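You operate a simulated robot arm through the tools that you are given. There is no shell and no other tool.

Carry out the task below with a simulated two-armed robot. There is one attempt and no reset: what you move stays moved.

TASK
Hold the green bowl on the top of the fitting bench steady with one hand and put the blue spool from the ledge of the winding frame in it with the other.

Only the result counts: the job must be done as asked and must still hold three seconds after the hand-in. Knocking over, shifting, dropping, spilling or breaking anything else fails it.

THE ROBOT
Two 7-joint arms with two-finger parallel grippers on one trunk, on a base that moves. Base frame: it is fixed to the floor where the robot stands at the start and does not move with it; the origin is under the middle of the robot, x ahead of it, y to its left, z up. Lengths are in mm, angles in rad, forces in N, time in s.
The left shoulder is at the start at [88, 101, 882], the right one opposite. With the tool pointing down near the work surface each hand reaches from about 300 to 580 mm from the robot's upright axis, wherever it stands, measured 20 degrees to its own side. Places, roughly: green bowl [750, 3000, 750]. Payload 2.4 kg a hand.
The TCP of each hand is the grasp point between the finger pads, 24 mm short of the fingertips. In the tool frame z runs along the fingers and y along their closing line. The gripper opens to 68 mm. The fingers are 17 mm wide and 10 mm thick; the gripper's body (40 by 70 mm) begins 41 mm behind the TCP.
Orientation is that of the tool frame in the base frame, as [roll, pitch, yaw] about the fixed x, y, z axes, in that order (R = Rz(yaw) Ry(pitch) Rx(roll)). With the fingers straight down and closing along the base's y, the tool's x points along the base's -x, its y along +y and its z along -z.

THE INTERFACE
- The arms move only by the tool nudge_tool. It takes "left_steps", "right_steps" or both (then of equal length, played together; a hand with none holds still); each is a list that holds one entry, the list of rows, each a list of 7 numbers: the shift along the tool's x, y, z in units of 50 mm (1.0 is 50 mm), then the turn, a rotation vector about the tool's x, y, z in units of 4 degrees (1.0 is 4 degrees), then the gripper command, from -1 (fully open) to 1 (shut), values between in proportion. In form: [[[x, y, z, ax, ay, az, fingers], ...]]. A call has 1 to 20 rows; each row shifts and turns the commanded pose from where the row before left it, along the tool's axes as they then stand. A call with a number of a shift or a turn outside -1 to 1 is refused whole. A row lasts 0.2 s, in which the tool goes at most 50 mm and 0.15 rad; a call with a longer step from one row to the next is refused whole, and so is a gripper value outside its range. A pose out of reach is approached as far as the arm can. The call stops where the force on the tool passes 40 N (or 10 N more than at its start, if that is more) or the arm is blocked; 0.2 s more then pass. The fingers move at their own pace (about 72 mm/s each) and stop on an object; they squeeze with about 34 N. The grip force told is the motor's: it shows also when the fingers shut on nothing. Time passes only in rows, and 0.2 s behind the last, so rows that do not move let the fingers close. It gives the time, the measured TCP pose, the force on the tool (base axes), the opening and the grip force at its end, in the units of the frame above (readings bear some noise), with the torque about the TCP (base axes, N m) and any sound that the robot's microphone picked up.
- Cameras (640 x 400 px; columns grow to the right, rows downward): "scene" is now at [190, -21.9, 1042.4]; the picture's right is [-0.23, -0.97, 0.00], its down [-0.55, 0.13, -0.83] and it looks along [0.80, -0.19, -0.56] (base axes); focal length 261 px, centre (320, 200). "left" rides on the left gripper at [84, -11, -75] in its tool frame; the picture's right is [0.13, 0.99, 0.00], its down [-0.60, 0.08, -0.79] and it looks along [-0.79, 0.10, 0.61] (tool axes); focal length 251 px, centre (320, 200). "right" rides on the right gripper at [84, 11, -75] in its tool frame; the picture's right is [-0.13, 0.99, 0.00], its down [-0.60, -0.08, -0.79] and it looks along [-0.79, -0.10, 0.61] (tool axes); focal length 251 px, centre (320, 200). There is no depth. A picture from a camera that has moved, and an enlarged one, comes with that camera's place and axes in the base frame and with its lens.
- capture(camera): a new picture of that camera. No time passes.
- lift_body(by): moves the trunk up (or, below 0, down) by that many mm; the arms and the scene camera ride with it, the base frame stays. It gives what a move gives, with no picture.
- drive_base(legs): drives the robot by 1 to 6 legs, each [ahead, left, turn to the left] in mm, mm and rad, along the robot's own axes; the way and the turn of a leg run together, so that a leg with both is an arc; at most 1500 mm and 3.142 rad a leg. The arms and the cameras ride along, it lands a little off, and it stops where it bumps. It gives what a move gives.
- turn_head(pan, tilt): turns the head with the scene camera to pan (to the left, within 1.501 rad either way) and tilt (down, from -0.506 to 1.204), counted from straight ahead of the robot (the tilt from the chest, where the trunk bows). It gives what a move gives.
- close_up(camera, box): a new picture of the part [left, top, right, bottom] of that camera's present view, enlarged. No time passes.
- finish_job(): hands the job in; it is judged then, once.

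Nothing tells you exact positions but the pictures and the camera data. Unless the task says otherwise, let go and move clear before handing in.

The tools are called after "Call:" as a command line: name --argument value ..., lists and objects as JSON in quotes. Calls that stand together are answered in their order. nudge_tool: Moves the arms, as the interface text tells. Its arguments: {"type":"object","properties":{"left_steps":{"type":"array","items":{"type":"array","items":{"type":"array","items":{"type":"number"}}}},"right_steps":{"type":"array","items":{"type":"array","items":{"type":"array","items":{"type":"number"}}}}},"required":[]} The other tools are called the same way: lift_body (by) moves the trunk up or down; drive_base (legs) drives the base; turn_head (pan, tilt) turns the head that bears the scene camera; capture (camera) takes a picture; close_up (camera, box) takes an enlarged picture of a part of a camera's view; finish_job () hands the job in.

At the start:

```text
t: 0.0
left_tool_pos: [428.1, 115.8, 871.3]
left_orientation: [-3.141, -0.002, -3.139]
left_wrist_force: [-0.6, -0.2, -0.1]
left_torque: [0.02, -0.02, -0.01]
left_opening: 67.9
left_grip_force: 0.1
right_tool_pos: [291.0, -148.0, 890.2]
right_orientation: [3.141, -0.002, 3.141]
right_wrist_force: [0.1, -1.3, -0.3]
right_torque: [0.01, -0.01, -0.02]
right_opening: 68.3
right_grip_force: 0.0
trunk travel left (down, up): [-100.0, 750.0]
robot x, y, heading: [-1.7, 0.8, -0.003]
head pan, tilt (commanded): [-0.234, 0.597]
```

scene: 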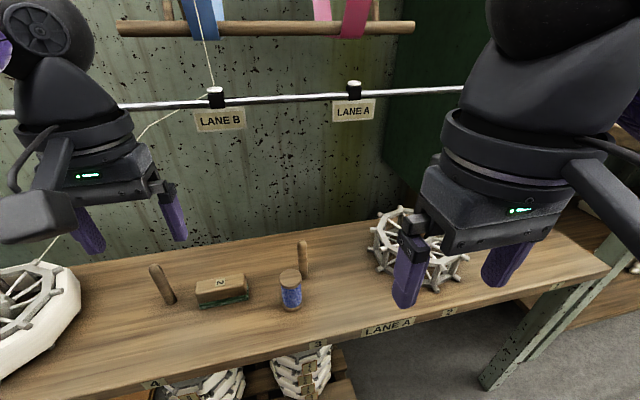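
right: 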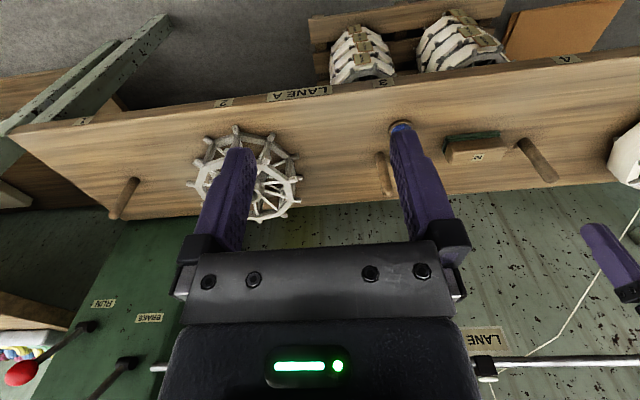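
left: 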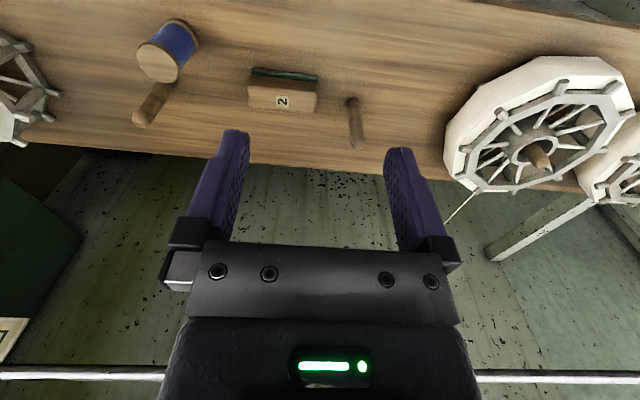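

I see a winding frame with a ledge straight ahead. The blue spool stands on it between two pegs, near a small brush or block, and the green bowl is on a bench far to my left, around [750, 3000, 750]. I'll look closer at the spool before moving.

Call:
close_up --camera "scene" --box '[140, 220, 380, 370]'

Call:
close_up --camera "left" --box '[0, 0, 400, 250]'

Call:
close_up --camera "right" --box '[320, 80, 640, 280]'

```text
2.67 times, centred on (260, 295) of scene
camera zoom: at [190.0, -21.9, 1042.4], right [-0.23, -0.97, 0.0], down [-0.55, 0.13, -0.83], along [0.8, -0.19, -0.56], focal length 697 px, centre (480, -53)
```

zoom: 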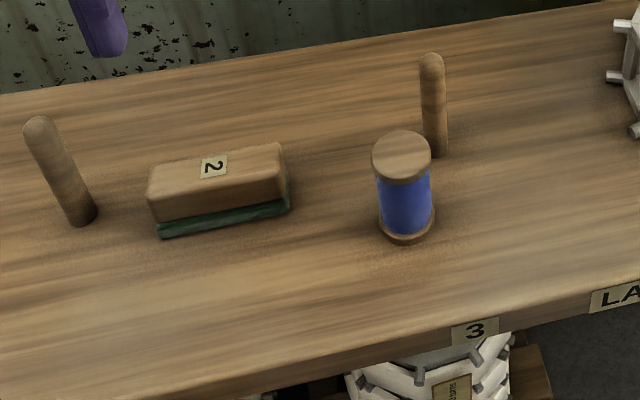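

```text
1.60 times, centred on (200, 125) of left
camera zoom: at [344.9, 103.2, 945.5], right [-0.13, 0.99, 0.0], down [0.6, 0.08, 0.79], along [0.79, 0.1, -0.61], focal length 402 px, centre (512, 320)
```

zoom: 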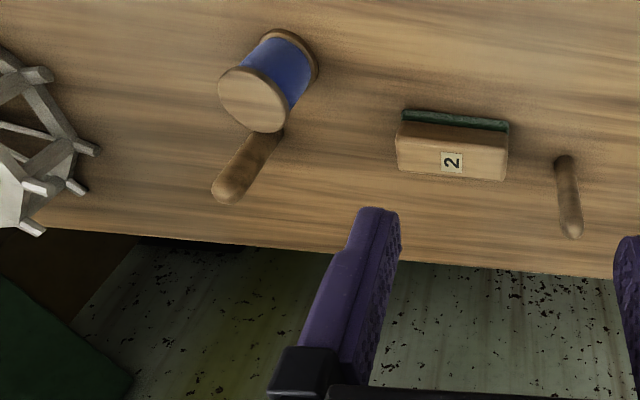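

```text
2.00 times, centred on (480, 180) of right
camera zoom: at [208.0, -136.9, 965.4], right [0.13, 0.99, 0.0], down [0.6, -0.08, 0.79], along [0.79, -0.1, -0.61], focal length 503 px, centre (0, 240)
```

zoom: 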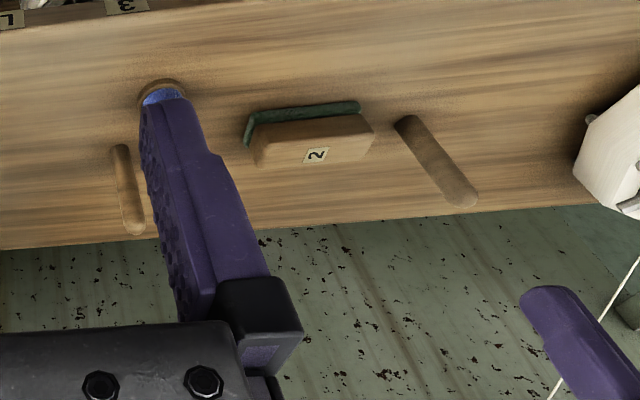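

The two views put the top of the blue spool near [478, -40, 690]. It is about 37 mm across, on a ledge at z ≈ 628, with a peg behind it near [535, -70]. Before gripping, I'll look left toward the bench and the bowl.

Call:
turn_head --pan 1.35 --tilt 0.2

Call:
capture --camera "scene"

```text
t: 1.7
left_tool_pos: [427.7, 116.2, 870.0]
left_orientation: [-3.141, 0.0, -3.14]
left_wrist_force: [-0.2, -0.2, -0.3]
left_torque: [0.02, -0.04, 0.03]
left_opening: 67.8
left_grip_force: 0.0
right_tool_pos: [291.0, -147.7, 890.8]
right_orientation: [3.139, -0.001, 3.14]
right_wrist_force: [-0.4, 0.2, 0.0]
right_torque: [-0.02, 0.01, -0.03]
right_opening: 68.0
right_grip_force: 0.1
trunk travel left (down, up): [-100.0, 750.0]
robot x, y, heading: [-4.2, 1.5, -0.001]
head pan, tilt (commanded): [1.349, 0.201]
```

```text
taken
camera scene: at [124.5, 89.6, 1078.9], right [0.98, -0.22, 0.0], down [-0.04, -0.19, -0.98], along [0.22, 0.96, -0.2], focal length 261 px, centre (320, 200)
```

scene: 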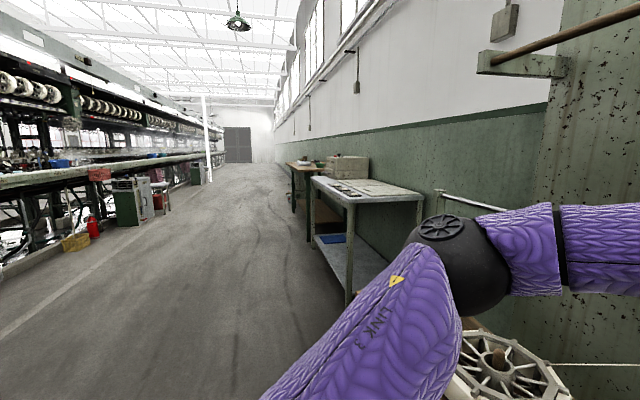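

The aisle to the left is open. A grey table stands on the right-hand side, with a wooden bench beyond it that likely holds the bowl. I'll zoom in there.

Call:
close_up --camera "scene" --box '[270, 140, 430, 240]'

Call:
close_up --camera "scene" --box '[270, 140, 350, 190]'

```text
4.00 times, centred on (350, 190) of scene
camera zoom: at [124.5, 89.6, 1078.9], right [0.98, -0.22, 0.0], down [-0.04, -0.19, -0.98], along [0.22, 0.96, -0.2], focal length 1045 px, centre (200, 240)
```

zoom: 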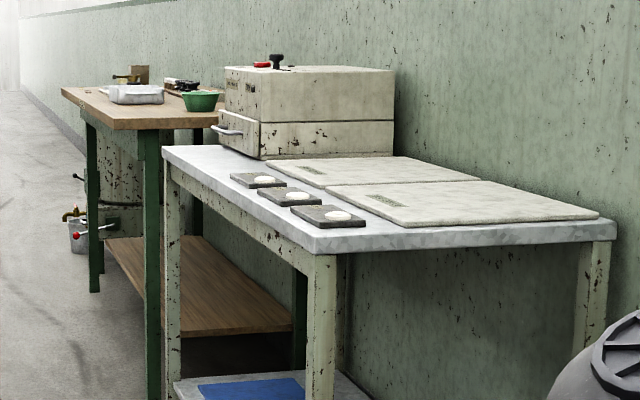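

```text
8.00 times, centred on (310, 165) of scene
camera zoom: at [124.5, 89.6, 1078.9], right [0.98, -0.22, 0.0], down [-0.04, -0.19, -0.98], along [0.22, 0.96, -0.2], focal length 2090 px, centre (400, 480)
```

zoom: 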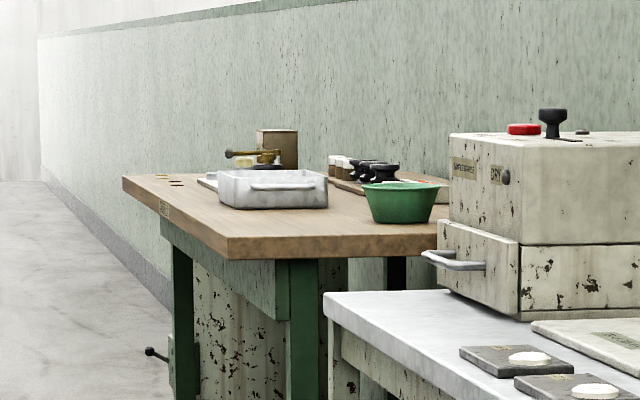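

The green bowl sits near the right-hand end of the wooden bench, just past the grey oven table. I'll take the spool with the right hand, first bringing that hand above it and turning the head back to watch.

Call:
nudge_tool --right_steps '[[[-0.46, 0.27, 0.32, 0, 0, 0, -1], [-0.46, 0.27, 0.32, 0, 0, 0, -1], [-0.46, 0.27, 0.32, 0, 0, 0, -1], [-0.46, 0.27, 0.32, 0, 0, 0, -1], [-0.46, 0.27, 0.32, 0, 0, 0, -1], [-0.46, 0.27, 0.32, 0, 0, 0, -1], [-0.46, 0.27, 0.32, 0, 0, 0, -1], [-0.46, 0.27, 0.32, 0, 0, 0, -1], [0, 0, 0, 0, 0, 0, -1]]]'

Call:
turn_head --pan -0.15 --tilt 0.8

Call:
capture --camera "scene"

Call:
capture --camera "right"

Call:
capture --camera "left"

```text
t: 3.7
left_tool_pos: [428.5, 116.5, 871.4]
left_orientation: [-3.141, -0.001, -3.139]
left_wrist_force: [-1.0, -0.3, 0.7]
left_torque: [-0.02, -0.02, -0.01]
left_opening: 67.9
left_grip_force: 0.0
right_tool_pos: [475.6, -40.4, 763.0]
right_orientation: [3.139, 0.0, 3.14]
right_wrist_force: [-0.1, 0.6, 0.1]
right_torque: [0.0, 0.01, -0.02]
right_opening: 67.9
right_grip_force: 0.0
trunk travel left (down, up): [-100.0, 750.0]
robot x, y, heading: [-2.7, 3.1, -0.002]
head pan, tilt (commanded): [1.349, 0.201]
```

```text
t: 5.3
left_tool_pos: [429.1, 116.5, 871.1]
left_orientation: [3.142, 0.001, -3.139]
left_wrist_force: [0.1, -0.7, 0.4]
left_torque: [0.02, -0.02, 0.02]
left_opening: 68.2
left_grip_force: 0.1
right_tool_pos: [475.7, -40.7, 763.0]
right_orientation: [3.139, -0.002, 3.138]
right_wrist_force: [0.4, 0.6, 0.2]
right_torque: [0.07, 0.0, 0.02]
right_opening: 67.8
right_grip_force: 0.1
trunk travel left (down, up): [-100.0, 750.0]
robot x, y, heading: [-1.1, 2.2, 0.001]
head pan, tilt (commanded): [-0.15, 0.799]
```

```text
taken
camera scene: at [183.8, -13.3, 1025.3], right [-0.15, -0.99, 0.0], down [-0.71, 0.11, -0.7], along [0.69, -0.1, -0.72], focal length 261 px, centre (320, 200)
```

scene: 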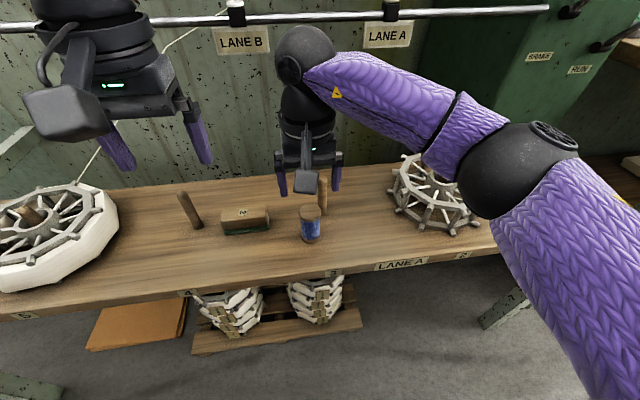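

```text
taken
camera right: at [392.5, -29.2, 838.0], right [0.13, 0.99, 0.0], down [0.6, -0.08, 0.79], along [0.79, -0.1, -0.61], focal length 251 px, centre (320, 200)
```

right: 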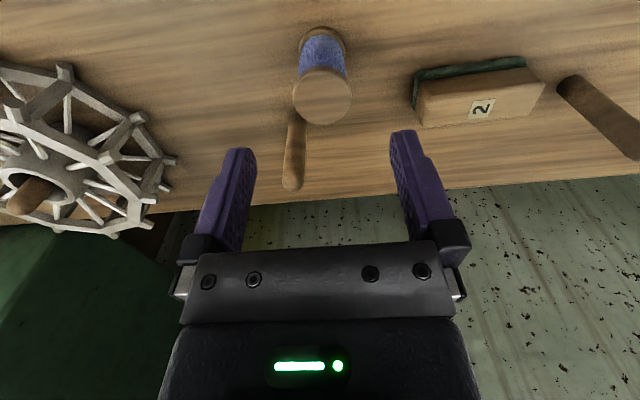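

```text
taken
camera left: at [345.0, 103.3, 945.5], right [-0.13, 0.99, 0.0], down [0.6, 0.08, 0.79], along [0.79, 0.1, -0.61], focal length 251 px, centre (320, 200)
```

left: 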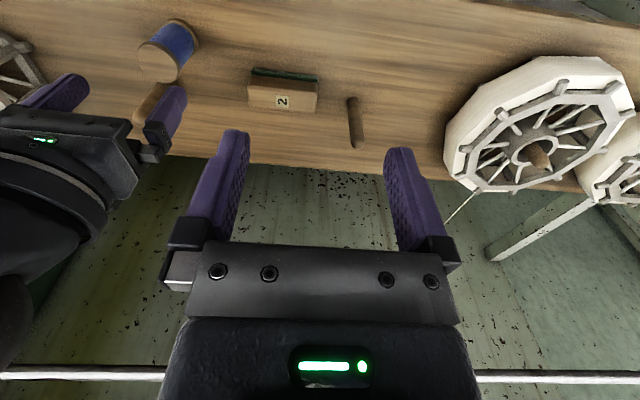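

The right camera agrees: spool axis at about [478, -38], top at z ≈ 690 and ledge at z ≈ 630. I'll centre the hand, lower it around the spool to about z = 668, then close.

Call:
nudge_tool --right_steps '[[[-0.05, 0.04, 0.2, 0, 0, 0, -1], [0, 0, 0.4, 0, 0, 0, -1], [0, 0, 0.4, 0, 0, 0, -1], [0, 0, 0.2, 0, 0, 0, -1], [0, 0, 0, 0, 0, 0, -1]]]'

Call:
capture --camera "right"

Call:
close_up --camera "scene" --box '[200, 120, 440, 270]'

Call:
close_up --camera "left" --box '[0, 0, 320, 200]'

```text
t: 6.5
left_tool_pos: [428.6, 115.3, 870.2]
left_orientation: [3.141, -0.001, -3.14]
left_wrist_force: [0.0, -0.5, 0.6]
left_torque: [-0.02, 0.01, -0.02]
left_opening: 67.8
left_grip_force: 0.1
right_tool_pos: [477.6, -38.9, 702.4]
right_orientation: [3.139, -0.001, 3.14]
right_wrist_force: [0.2, -0.3, 0.0]
right_torque: [0.01, 0.0, 0.02]
right_opening: 68.1
right_grip_force: 0.1
trunk travel left (down, up): [-100.0, 750.0]
robot x, y, heading: [0.6, 0.1, 0.003]
head pan, tilt (commanded): [-0.15, 0.799]
```

```text
taken
camera right: at [394.4, -27.1, 777.8], right [0.13, 0.99, 0.0], down [0.6, -0.08, 0.79], along [0.79, -0.1, -0.61], focal length 251 px, centre (320, 200)
```

right: 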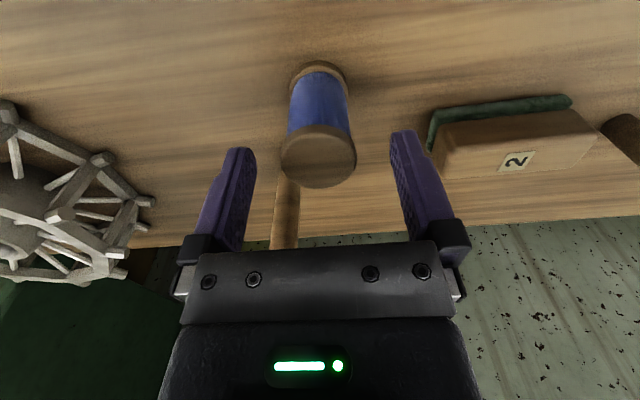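

```text
2.67 times, centred on (320, 195) of scene
camera zoom: at [183.7, -13.3, 1025.3], right [-0.15, -0.99, 0.0], down [-0.71, 0.11, -0.7], along [0.69, -0.1, -0.72], focal length 697 px, centre (320, 213)
```

zoom: 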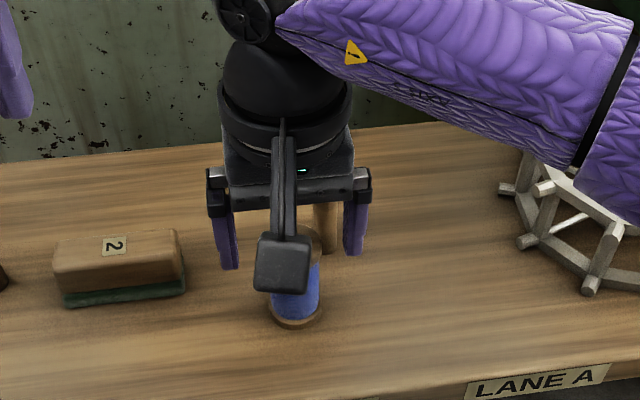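

```text
2.00 times, centred on (160, 100) of left
camera zoom: at [345.0, 103.3, 945.5], right [-0.13, 0.99, 0.0], down [0.6, 0.08, 0.79], along [0.79, 0.1, -0.61], focal length 503 px, centre (640, 400)
```

zoom: 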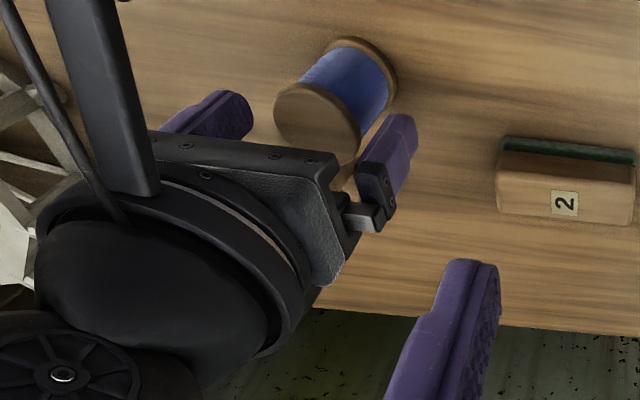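

The fingers straddle the spool and are aligned with it to within about 2 mm. Next I'll lower the last 34 mm and close.

Call:
nudge_tool --right_steps '[[[0.02, -0.01, 0.2, 0, 0, 0, -1], [0.02, 0, 0.2, 0, 0, 0, -1], [0, 0, 0.2, 0, 0, 0, -1], [0, 0, 0.1, 0, 0, 0, -1], [0, 0, 0, 0, 0, 0, -1]]]'

Call:
capture --camera "right"

Call:
close_up --camera "left" --box '[0, 0, 320, 200]'

```text
t: 7.7
left_tool_pos: [427.9, 115.7, 870.5]
left_orientation: [-3.141, 0.002, -3.14]
left_wrist_force: [0.1, 0.6, 0.0]
left_torque: [0.01, -0.02, -0.01]
left_opening: 68.1
left_grip_force: 0.1
right_tool_pos: [476.5, -39.0, 667.7]
right_orientation: [3.141, -0.002, 3.14]
right_wrist_force: [0.7, -0.3, 0.2]
right_torque: [0.0, 0.02, 0.0]
right_opening: 68.1
right_grip_force: 0.0
trunk travel left (down, up): [-100.0, 750.0]
robot x, y, heading: [0.9, -4.0, -0.001]
head pan, tilt (commanded): [-0.15, 0.799]
```

```text
taken
camera right: at [392.4, -27.3, 742.7], right [0.13, 0.99, 0.0], down [0.6, -0.08, 0.79], along [0.79, -0.1, -0.61], focal length 251 px, centre (320, 200)
```

right: 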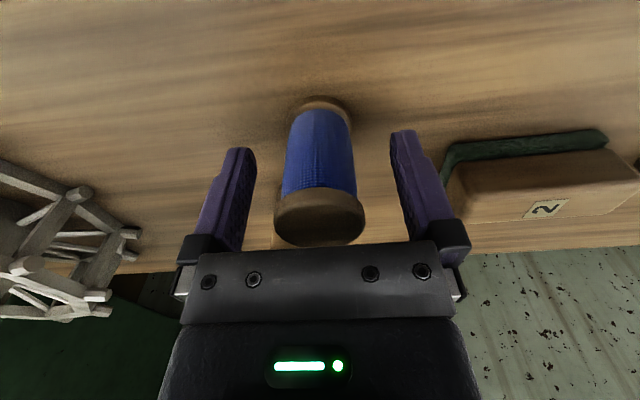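

```text
2.00 times, centred on (160, 100) of left
camera zoom: at [345.0, 103.3, 945.5], right [-0.13, 0.99, 0.0], down [0.6, 0.08, 0.79], along [0.79, 0.1, -0.61], focal length 503 px, centre (640, 400)
```

zoom: 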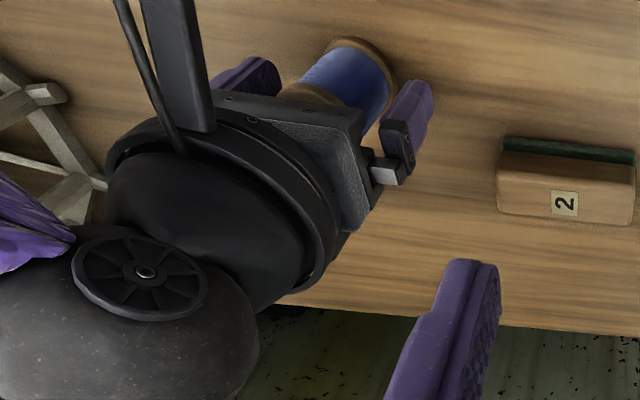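

The spool stands centred between the fingers, so I'll close now.

Call:
nudge_tool --right_steps '[[[0, 0, 0, 0, 0, 0, 1], [0, 0, 0, 0, 0, 0, 1], [0, 0, 0, 0, 0, 0, 1], [0, 0, 0, 0, 0, 0, 1]]]'

Call:
capture --camera "right"

```text
t: 8.7
left_tool_pos: [429.2, 115.0, 871.2]
left_orientation: [-3.141, 0.0, -3.14]
left_wrist_force: [0.1, 1.0, 0.0]
left_torque: [0.03, 0.05, -0.02]
left_opening: 67.9
left_grip_force: 0.0
right_tool_pos: [475.3, -39.1, 667.7]
right_orientation: [3.139, -0.003, 3.139]
right_wrist_force: [-0.3, -0.8, 0.2]
right_torque: [0.02, -0.05, 0.01]
right_opening: 36.7
right_grip_force: 34.4
trunk travel left (down, up): [-100.0, 750.0]
robot x, y, heading: [-1.3, -1.3, -0.005]
head pan, tilt (commanded): [-0.15, 0.799]
```

```text
taken
camera right: at [392.4, -27.4, 742.8], right [0.13, 0.99, 0.0], down [0.6, -0.08, 0.79], along [0.79, -0.1, -0.61], focal length 251 px, centre (320, 200)
```

right: 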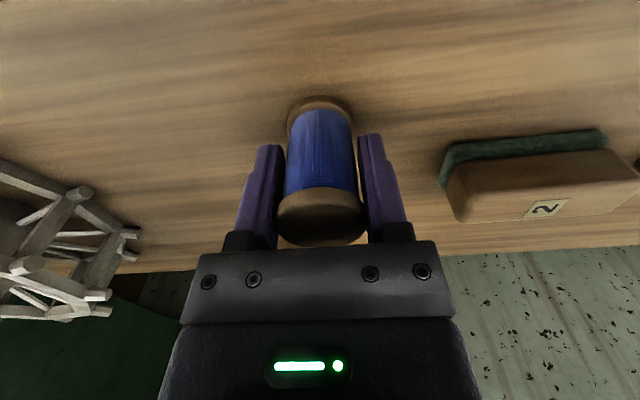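

The spool is gripped, with the opening at 36.7 mm and 34 N. I'll lift it straight up and then draw it back from the ledge.

Call:
nudge_tool --right_steps '[[[0, 0, -0.2, 0, 0, 0, 1], [0, 0, -0.4, 0, 0, 0, 1], [0, 0, -0.5, 0, 0, 0, 1], [0, 0, -0.5, 0, 0, 0, 1], [0, 0, -0.5, 0, 0, 0, 1], [0, 0, -0.5, 0, 0, 0, 1], [0, 0, -0.5, 0, 0, 0, 1], [0, 0, -0.4, 0, 0, 0, 1], [0, 0, -0.2, 0, 0, 0, 1], [0, 0, 0, 0, 0, 0, 1]]]'

Call:
capture --camera "right"

```text
t: 10.9
left_tool_pos: [429.6, 116.7, 871.1]
left_orientation: [3.142, 0.0, -3.137]
left_wrist_force: [-0.4, 0.1, 0.3]
left_torque: [-0.02, 0.0, 0.01]
left_opening: 68.0
left_grip_force: 0.0
right_tool_pos: [475.9, -38.9, 852.5]
right_orientation: [3.141, 0.0, 3.14]
right_wrist_force: [0.7, -0.9, -1.3]
right_torque: [0.0, 0.03, 0.0]
right_opening: 36.6
right_grip_force: 34.0
trunk travel left (down, up): [-100.0, 750.0]
robot x, y, heading: [-3.6, -0.6, 0.003]
head pan, tilt (commanded): [-0.15, 0.799]
```

```text
taken
camera right: at [392.9, -27.8, 927.9], right [0.13, 0.99, 0.0], down [0.6, -0.08, 0.79], along [0.79, -0.1, -0.61], focal length 251 px, centre (320, 200)
```

right: 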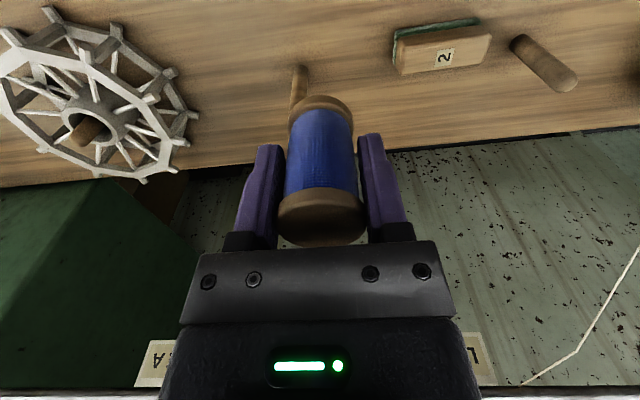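

The spool came up cleanly and the ledge is undisturbed. I'll draw both hands in close to the body for the drive.

Call:
nudge_tool --right_steps '[[[0.2, -0.1, -0.1, 0, 0, 0, 1], [0.4, -0.24, -0.1, 0, 0, 0, 1], [0.5, -0.3, -0.1, 0, 0, 0, 1], [0.5, -0.3, -0.1, 0, 0, 0, 1], [0.5, -0.3, -0.1, 0, 0, 0, 1], [0.5, -0.3, -0.1, 0, 0, 0, 1], [0.5, -0.3, -0.1, 0, 0, 0, 1], [0.4, -0.24, -0.06, 0, 0, 0, 1], [0.2, -0.1, 0, 0, 0, 0, 1], [0, 0, 0, 0, 0, 0, 1]]]' --left_steps '[[[0.1, 0.02, 0, 0, 0, 0, -1], [0.3, 0.07, -0.05, 0, 0, 0, -1], [0.4, 0.09, -0.05, 0, 0, 0, -1], [0.4, 0.09, -0.05, 0, 0, 0, -1], [0.4, 0.09, -0.05, 0, 0, 0, -1], [0.4, 0.09, -0.05, 0, 0, 0, -1], [0.4, 0.09, -0.05, 0, 0, 0, -1], [0.25, 0.07, -0.05, 0, 0, 0, -1], [0.1, 0.03, 0, 0, 0, 0, -1], [0, 0, 0, 0, 0, 0, -1]]]'

Call:
turn_head --pan 1.3 --tilt 0.5

Call:
capture --camera "scene"

```text
t: 13.1
left_tool_pos: [291.5, 147.1, 889.1]
left_orientation: [3.141, 0.001, -3.139]
left_wrist_force: [-0.3, 0.8, -0.2]
left_torque: [0.01, -0.03, 0.0]
left_opening: 67.9
left_grip_force: 0.0
right_tool_pos: [289.7, -146.7, 891.3]
right_orientation: [3.14, -0.001, 3.139]
right_wrist_force: [0.5, 1.1, -0.6]
right_torque: [-0.02, -0.01, 0.02]
right_opening: 36.6
right_grip_force: 33.9
trunk travel left (down, up): [-100.0, 750.0]
robot x, y, heading: [0.0, -0.8, -0.001]
head pan, tilt (commanded): [-0.15, 0.799]
```

```text
t: 14.6
left_tool_pos: [291.6, 146.6, 889.4]
left_orientation: [3.141, 0.001, -3.141]
left_wrist_force: [-0.1, -1.0, -0.2]
left_torque: [0.01, -0.01, 0.05]
left_opening: 68.0
left_grip_force: 0.2
right_tool_pos: [290.2, -146.0, 891.9]
right_orientation: [3.139, -0.001, 3.14]
right_wrist_force: [-0.8, 0.3, 0.1]
right_torque: [0.01, 0.02, 0.0]
right_opening: 36.6
right_grip_force: 34.5
trunk travel left (down, up): [-100.0, 750.0]
robot x, y, heading: [-1.1, 1.0, -0.001]
head pan, tilt (commanded): [1.3, 0.499]
```

```text
taken
camera scene: at [128.3, 86.4, 1051.3], right [0.96, -0.27, 0.0], down [-0.13, -0.46, -0.88], along [0.23, 0.85, -0.48], focal length 261 px, centre (320, 200)
```

scene: 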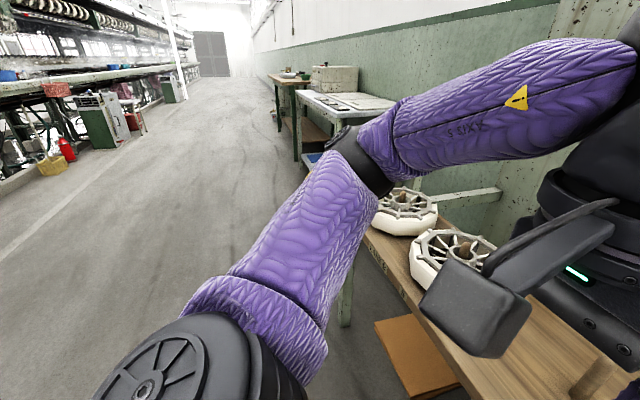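

The spool is held close in at [290, -147, 891]. The aisle to the left is clear as long as I back away from the frame and the oven table, so I'll back up and then go sideways in stages.

Call:
drive_base --legs '[[-350, 0, 0], [0, 1300, 0]]'

Call:
turn_head --pan 0.9 --tilt 0.3

Call:
capture --camera "scene"

```text
t: 23.1
left_tool_pos: [-44.8, 1455.1, 889.3]
left_orientation: [-3.142, 0.001, 3.131]
left_wrist_force: [0.2, -0.1, 0.7]
left_torque: [-0.01, -0.02, 0.0]
left_opening: 67.9
left_grip_force: 0.0
right_tool_pos: [-50.2, 1161.7, 891.2]
right_orientation: [3.139, -0.002, 3.127]
right_wrist_force: [-1.2, -0.5, -1.1]
right_torque: [0.04, -0.01, 0.01]
right_opening: 36.6
right_grip_force: 33.4
trunk travel left (down, up): [-100.0, 750.0]
robot x, y, heading: [-335.9, 1312.2, -0.011]
head pan, tilt (commanded): [1.3, 0.499]
```

```text
t: 23.9
left_tool_pos: [-44.7, 1453.4, 887.9]
left_orientation: [3.141, 0.0, 3.13]
left_wrist_force: [0.9, -0.4, -0.4]
left_torque: [0.04, 0.01, -0.03]
left_opening: 68.0
left_grip_force: 0.0
right_tool_pos: [-49.7, 1160.8, 891.0]
right_orientation: [3.142, -0.002, 3.126]
right_wrist_force: [0.4, -0.4, -0.6]
right_torque: [0.01, 0.01, 0.01]
right_opening: 36.7
right_grip_force: 33.6
trunk travel left (down, up): [-100.0, 750.0]
robot x, y, heading: [-342.5, 1312.1, -0.011]
head pan, tilt (commanded): [0.901, 0.3]
```

```text
taken
camera scene: at [-175.4, 1381.3, 1069.6], right [0.78, -0.63, 0.0], down [-0.19, -0.23, -0.96], along [0.6, 0.74, -0.3], focal length 261 px, centre (320, 200)
```

scene: 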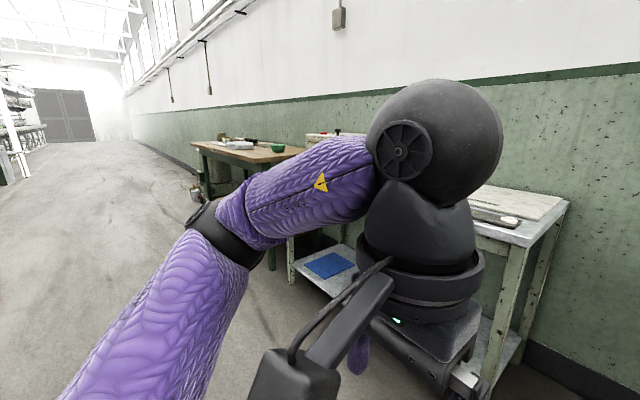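

The bowl is now nearer, around [750, 3000], with its base near z ≈ 850. I'll continue left until I'm in front of the bench, staying back in the aisle.

Call:
drive_base --legs '[[0, 1450, 0.011]]'

Call:
turn_head --pan 0.1 --tilt 0.35

Call:
capture --camera "scene"

Call:
capture --camera "left"

Call:
capture --camera "right"

```text
t: 31.1
left_tool_pos: [-37.1, 2891.0, 889.1]
left_orientation: [3.142, 0.0, -3.141]
left_wrist_force: [0.4, -0.5, -0.4]
left_torque: [0.02, 0.02, 0.01]
left_opening: 68.0
left_grip_force: 0.0
right_tool_pos: [-37.9, 2597.5, 891.4]
right_orientation: [3.139, -0.001, 3.141]
right_wrist_force: [-0.4, -0.1, -0.7]
right_torque: [0.0, 0.0, 0.0]
right_opening: 36.7
right_grip_force: 33.8
trunk travel left (down, up): [-100.0, 750.0]
robot x, y, heading: [-327.3, 2742.6, -0.002]
head pan, tilt (commanded): [0.901, 0.3]
```

```text
t: 32.2
left_tool_pos: [-38.4, 2891.7, 888.7]
left_orientation: [-3.141, -0.001, -3.142]
left_wrist_force: [-0.4, 0.4, 0.3]
left_torque: [0.0, 0.02, 0.0]
left_opening: 68.1
left_grip_force: 0.0
right_tool_pos: [-38.2, 2598.3, 890.7]
right_orientation: [3.139, -0.001, 3.139]
right_wrist_force: [0.8, 0.1, -0.6]
right_torque: [0.0, 0.0, -0.01]
right_opening: 36.4
right_grip_force: 34.1
trunk travel left (down, up): [-100.0, 750.0]
robot x, y, heading: [-331.9, 2745.0, 0.003]
head pan, tilt (commanded): [0.099, 0.351]
```

```text
taken
camera scene: at [-132.1, 2752.2, 1064.9], right [0.1, -0.99, 0.0], down [-0.34, -0.03, -0.94], along [0.93, 0.09, -0.34], focal length 261 px, centre (320, 200)
```

scene: 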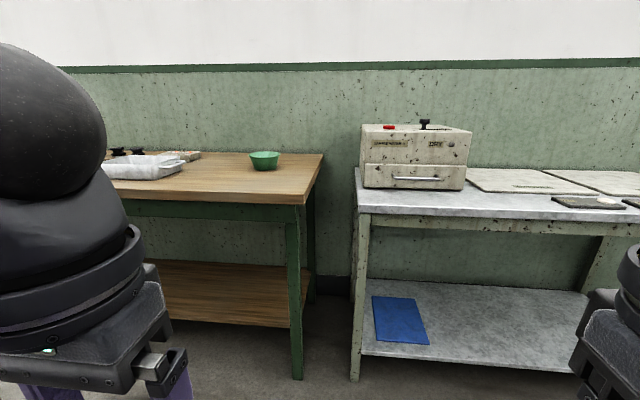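

```text
taken
camera left: at [-120.9, 2878.9, 963.3], right [-0.13, 0.99, 0.0], down [0.6, 0.08, 0.79], along [0.79, 0.1, -0.61], focal length 251 px, centre (320, 200)
```

left: 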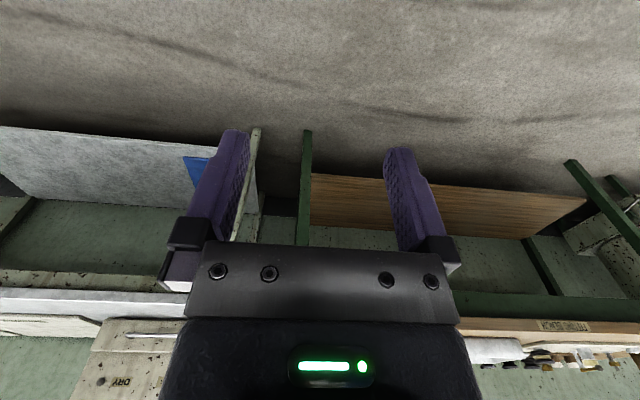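

```text
taken
camera right: at [-121.2, 2608.5, 965.8], right [0.13, 0.99, 0.0], down [0.6, -0.08, 0.79], along [0.79, -0.1, -0.61], focal length 251 px, centre (320, 200)
```

right: 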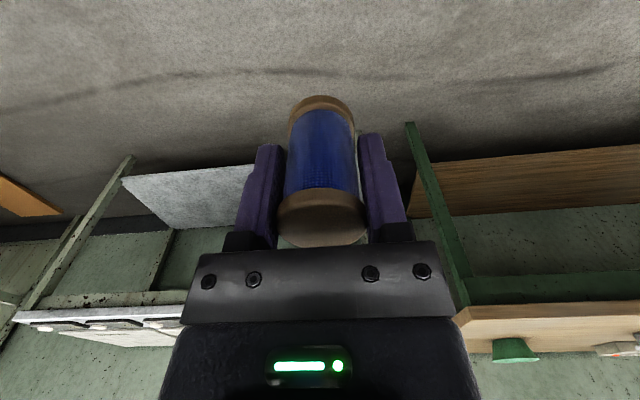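

The bench is now just left of straight ahead, with the green bowl near its right end, and the spool is still firmly held. I'll zoom in to measure the bowl and bench.

Call:
close_up --camera "scene" --box '[200, 120, 360, 220]'

Call:
close_up --camera "right" --box '[440, 270, 640, 395]'

```text
4.00 times, centred on (280, 170) of scene
camera zoom: at [-132.1, 2752.2, 1064.9], right [0.1, -0.99, 0.0], down [-0.34, -0.03, -0.94], along [0.93, 0.09, -0.34], focal length 1045 px, centre (480, 320)
```

zoom: 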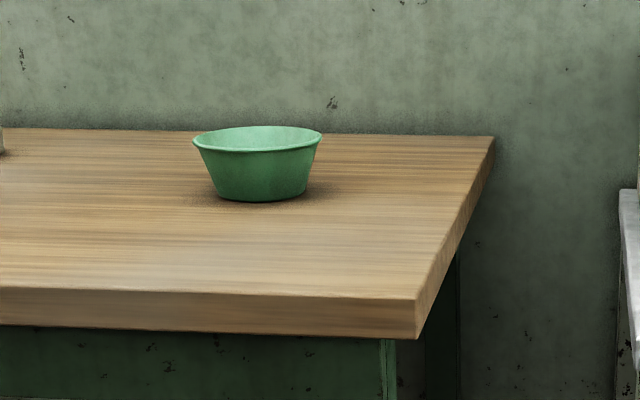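

```text
3.20 times, centred on (540, 332) of right
camera zoom: at [-121.2, 2608.5, 965.8], right [0.13, 0.99, 0.0], down [0.6, -0.08, 0.79], along [0.79, -0.1, -0.61], focal length 805 px, centre (-384, -224)
```

zoom: 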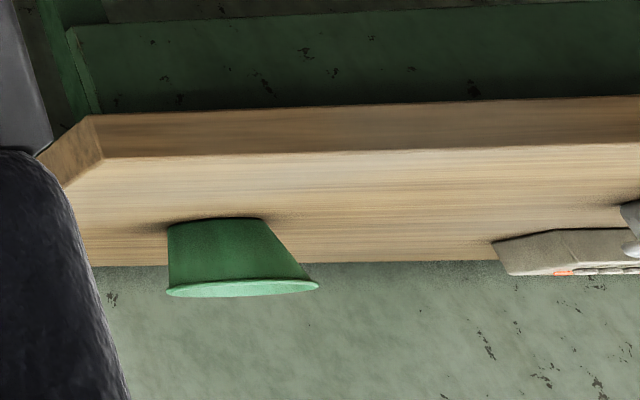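

I place the bowl's base near [765, 3040, 850]. It is about 115 mm across the rim, 84 mm at the base and 48 mm tall. The bench front edge is at x ≈ 486 and its right end at y ≈ 2857. I'll raise the trunk so the hands clear the bench, then line up with the bowl.

Call:
lift_body --by 230

Call:
drive_base --legs '[[0, 310, 0], [300, 0, 0]]'

Call:
turn_head --pan 0.0 --tilt 0.6

Call:
capture --camera "scene"

Call:
capture --camera "right"

Call:
capture --camera "left"

```text
t: 34.6
left_tool_pos: [-37.7, 2892.3, 1119.0]
left_orientation: [3.141, -0.001, -3.139]
left_wrist_force: [-0.3, -0.1, 0.2]
left_torque: [0.01, -0.02, -0.01]
left_opening: 67.8
left_grip_force: 0.0
right_tool_pos: [-37.3, 2597.1, 1120.4]
right_orientation: [3.139, -0.003, 3.141]
right_wrist_force: [0.1, -0.7, -0.6]
right_torque: [0.01, -0.02, -0.01]
right_opening: 36.6
right_grip_force: 34.3
trunk travel left (down, up): [-330.0, 520.0]
robot x, y, heading: [-330.2, 2742.8, 0.002]
head pan, tilt (commanded): [0.099, 0.351]
```

```text
t: 38.4
left_tool_pos: [261.4, 3201.7, 1118.6]
left_orientation: [3.141, 0.001, -3.139]
left_wrist_force: [0.0, -0.5, -0.3]
left_torque: [-0.03, 0.01, 0.0]
left_opening: 67.9
left_grip_force: 0.0
right_tool_pos: [261.9, 2908.1, 1120.6]
right_orientation: [3.139, -0.003, -3.141]
right_wrist_force: [0.7, -0.4, -0.6]
right_torque: [-0.01, 0.02, 0.02]
right_opening: 36.6
right_grip_force: 33.9
trunk travel left (down, up): [-330.0, 520.0]
robot x, y, heading: [-31.3, 3056.9, -0.001]
head pan, tilt (commanded): [0.099, 0.351]
```

```text
t: 39.1
left_tool_pos: [261.9, 3203.5, 1117.7]
left_orientation: [3.141, -0.001, -3.139]
left_wrist_force: [1.0, -0.2, 0.6]
left_torque: [0.0, 0.02, 0.02]
left_opening: 67.8
left_grip_force: 0.0
right_tool_pos: [260.9, 2909.5, 1121.7]
right_orientation: [3.14, -0.003, 3.141]
right_wrist_force: [-0.9, 0.3, -1.2]
right_torque: [0.0, -0.01, 0.0]
right_opening: 36.3
right_grip_force: 33.9
trunk travel left (down, up): [-330.0, 520.0]
robot x, y, heading: [-30.6, 3056.1, 0.0]
head pan, tilt (commanded): [0.0, 0.6]
```

```text
taken
camera scene: at [103.2, 3054.1, 1277.0], right [0.0, -1.0, 0.0], down [-0.56, 0.0, -0.83], along [0.83, 0.0, -0.56], focal length 261 px, centre (320, 200)
```

scene: 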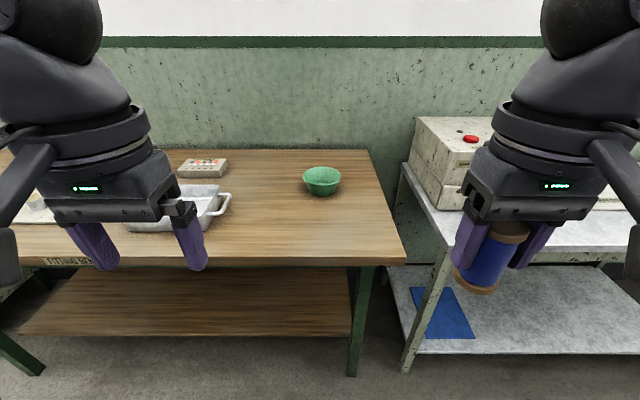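

```text
taken
camera right: at [178.3, 2919.8, 1195.8], right [0.13, 0.99, 0.0], down [0.6, -0.08, 0.79], along [0.79, -0.1, -0.61], focal length 251 px, centre (320, 200)
```

right: 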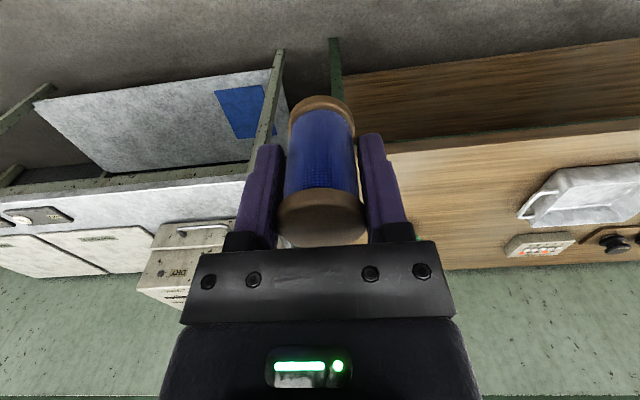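

```text
taken
camera left: at [178.2, 3190.3, 1193.4], right [-0.13, 0.99, 0.0], down [0.6, 0.08, 0.79], along [0.79, 0.11, -0.61], focal length 251 px, centre (320, 200)
```

left: 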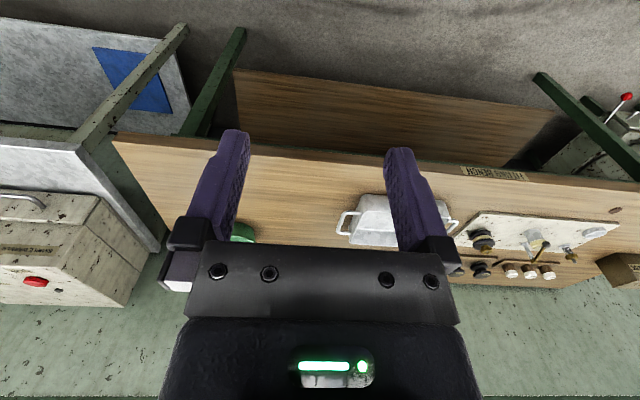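

The bowl is now straight ahead. I'll take a closer look to refine its position before moving in.

Call:
close_up --camera "scene" --box '[240, 140, 400, 240]'

```text
4.00 times, centred on (320, 190) of scene
camera zoom: at [103.2, 3054.1, 1277.0], right [0.0, -1.0, 0.0], down [-0.56, 0.0, -0.83], along [0.83, 0.0, -0.56], focal length 1045 px, centre (320, 240)
```

zoom: 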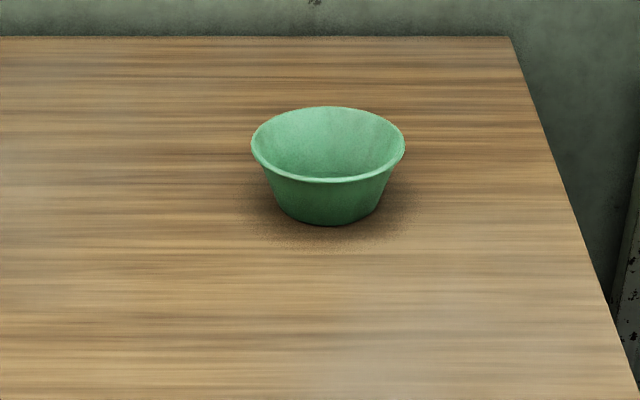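

I refine the bowl's centre to about [790, 3047], rim z ≈ 893, on a bench top at z ≈ 845. Before driving in, I'll look down to check the clearance between my base and the bench.

Call:
turn_head --pan 0.0 --tilt 1.2

Call:
capture --camera "scene"

```text
t: 40.1
left_tool_pos: [260.5, 3202.7, 1117.9]
left_orientation: [-3.141, 0.001, -3.139]
left_wrist_force: [-0.1, -0.5, 0.3]
left_torque: [-0.01, 0.03, 0.0]
left_opening: 68.1
left_grip_force: 0.2
right_tool_pos: [260.9, 2908.2, 1120.0]
right_orientation: [3.141, 0.0, 3.141]
right_wrist_force: [-0.1, -0.3, 0.2]
right_torque: [-0.02, 0.01, 0.02]
right_opening: 36.4
right_grip_force: 34.3
trunk travel left (down, up): [-330.0, 520.0]
robot x, y, heading: [-31.1, 3055.9, 0.005]
head pan, tilt (commanded): [0.0, 1.201]
```

```text
taken
camera scene: at [70.8, 3054.0, 1232.4], right [0.0, -1.0, 0.0], down [-0.93, 0.0, -0.36], along [0.36, 0.0, -0.93], focal length 261 px, centre (320, 200)
```

scene: 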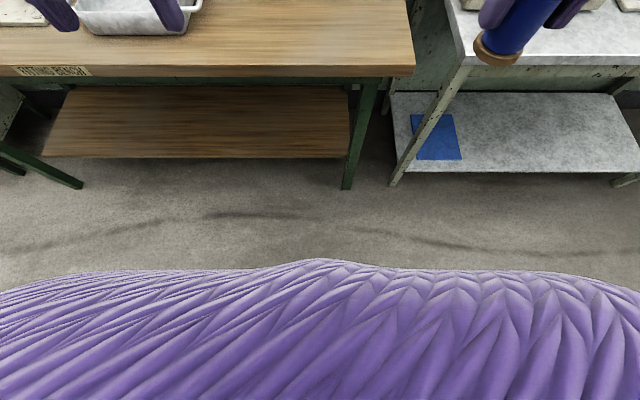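

My base and chest reach less than about 260 mm ahead of my axis and the bench legs are at x ≈ 615, so there is room to drive forward 310 mm. The hands will stay well above everything on the bench.

Call:
drive_base --legs '[[310, 0, 0]]'

Call:
turn_head --pan 0.0 --tilt 0.8

Call:
capture --camera "scene"

Call:
capture --camera "left"

Call:
capture --camera "right"

```text
t: 42.2
left_tool_pos: [572.7, 3203.6, 1118.3]
left_orientation: [3.141, 0.001, -3.138]
left_wrist_force: [0.4, 0.3, 0.1]
left_torque: [0.0, 0.02, -0.03]
left_opening: 68.0
left_grip_force: 0.0
right_tool_pos: [573.8, 2909.9, 1120.0]
right_orientation: [3.139, -0.001, -3.14]
right_wrist_force: [-0.2, 0.3, -0.8]
right_torque: [0.02, 0.04, -0.02]
right_opening: 36.7
right_grip_force: 34.1
trunk travel left (down, up): [-330.0, 520.0]
robot x, y, heading: [285.0, 3054.3, -0.004]
head pan, tilt (commanded): [0.0, 1.201]
```

```text
t: 43.1
left_tool_pos: [572.5, 3203.0, 1118.3]
left_orientation: [3.14, 0.0, -3.137]
left_wrist_force: [0.0, -0.1, 0.1]
left_torque: [0.02, 0.01, -0.02]
left_opening: 67.9
left_grip_force: 0.0
right_tool_pos: [573.1, 2910.9, 1121.3]
right_orientation: [3.14, 0.0, -3.139]
right_wrist_force: [0.6, -0.1, 0.0]
right_torque: [0.02, -0.05, 0.01]
right_opening: 36.7
right_grip_force: 34.0
trunk travel left (down, up): [-330.0, 520.0]
robot x, y, heading: [284.3, 3060.0, 0.0]
head pan, tilt (commanded): [0.0, 0.799]
```

```text
taken
camera scene: at [407.6, 3055.2, 1260.0], right [0.0, -1.0, 0.0], down [-0.72, 0.0, -0.7], along [0.7, 0.0, -0.72], focal length 261 px, centre (320, 200)
```

scene: 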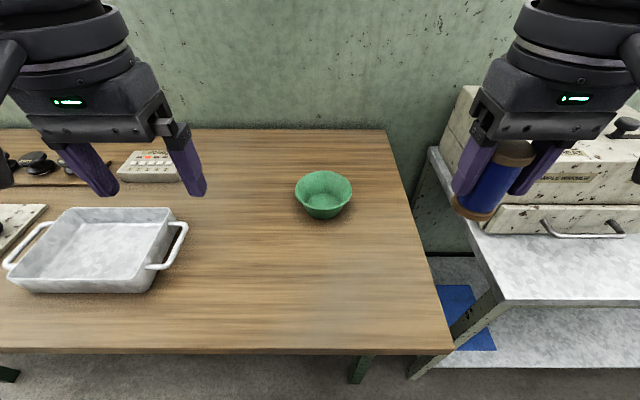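

```text
taken
camera left: at [490.0, 3191.6, 1193.4], right [-0.13, 0.99, 0.0], down [0.6, 0.08, 0.79], along [0.79, 0.11, -0.61], focal length 251 px, centre (320, 200)
```

left: 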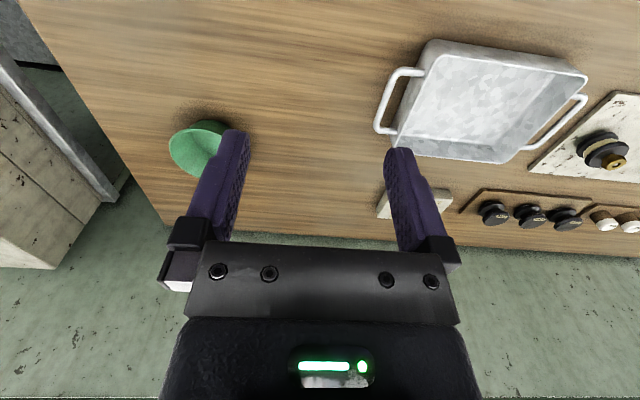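

```text
taken
camera right: at [490.7, 2921.1, 1195.8], right [0.13, 0.99, 0.0], down [0.6, -0.08, 0.79], along [0.79, -0.1, -0.61], focal length 251 px, centre (320, 200)
```

right: 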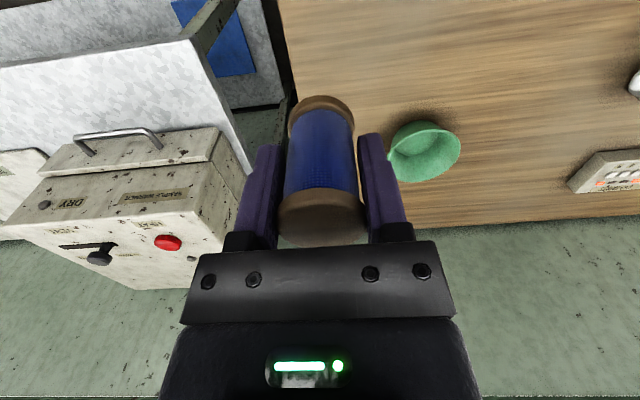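

Everything is in reach now: the bowl is straight ahead at about 505 mm and the tray is well off to the left. I'll zoom in on the bowl from all three cameras to fix its position.

Call:
close_up --camera "scene" --box '[272, 155, 368, 235]'

Call:
close_up --camera "left" --box '[150, 100, 278, 180]'

Call:
close_up --camera "right" --box '[360, 105, 488, 185]'

```text
5.00 times, centred on (320, 195) of scene
camera zoom: at [407.6, 3055.2, 1260.0], right [0.0, -1.0, 0.0], down [-0.72, 0.0, -0.7], along [0.7, 0.0, -0.72], focal length 1306 px, centre (320, 225)
```

zoom: 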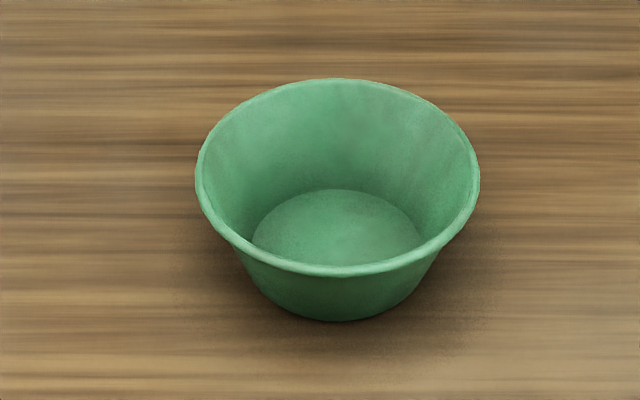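

```text
5.00 times, centred on (214, 140) of left
camera zoom: at [490.0, 3191.6, 1193.4], right [-0.13, 0.99, 0.0], down [0.6, 0.08, 0.79], along [0.79, 0.11, -0.61], focal length 1257 px, centre (850, 500)
```

zoom: 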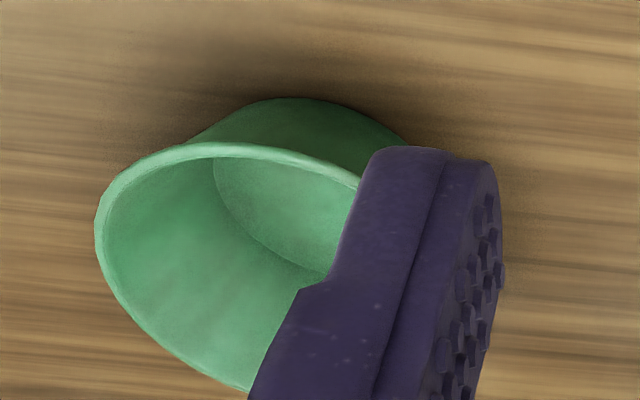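

```text
5.00 times, centred on (424, 145) of right
camera zoom: at [490.7, 2921.1, 1195.8], right [0.13, 0.99, 0.0], down [0.6, -0.08, 0.79], along [0.79, -0.1, -0.61], focal length 1257 px, centre (-200, 475)
```

zoom: 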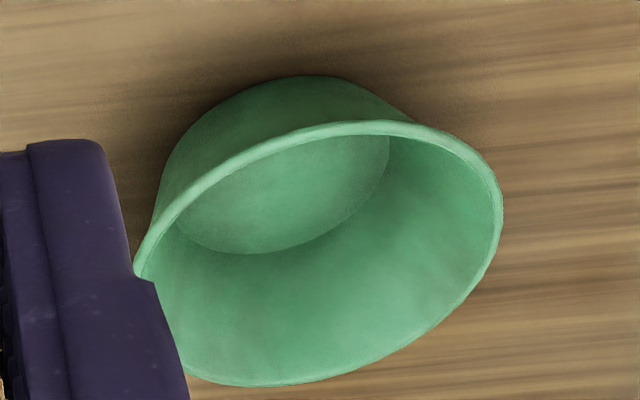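

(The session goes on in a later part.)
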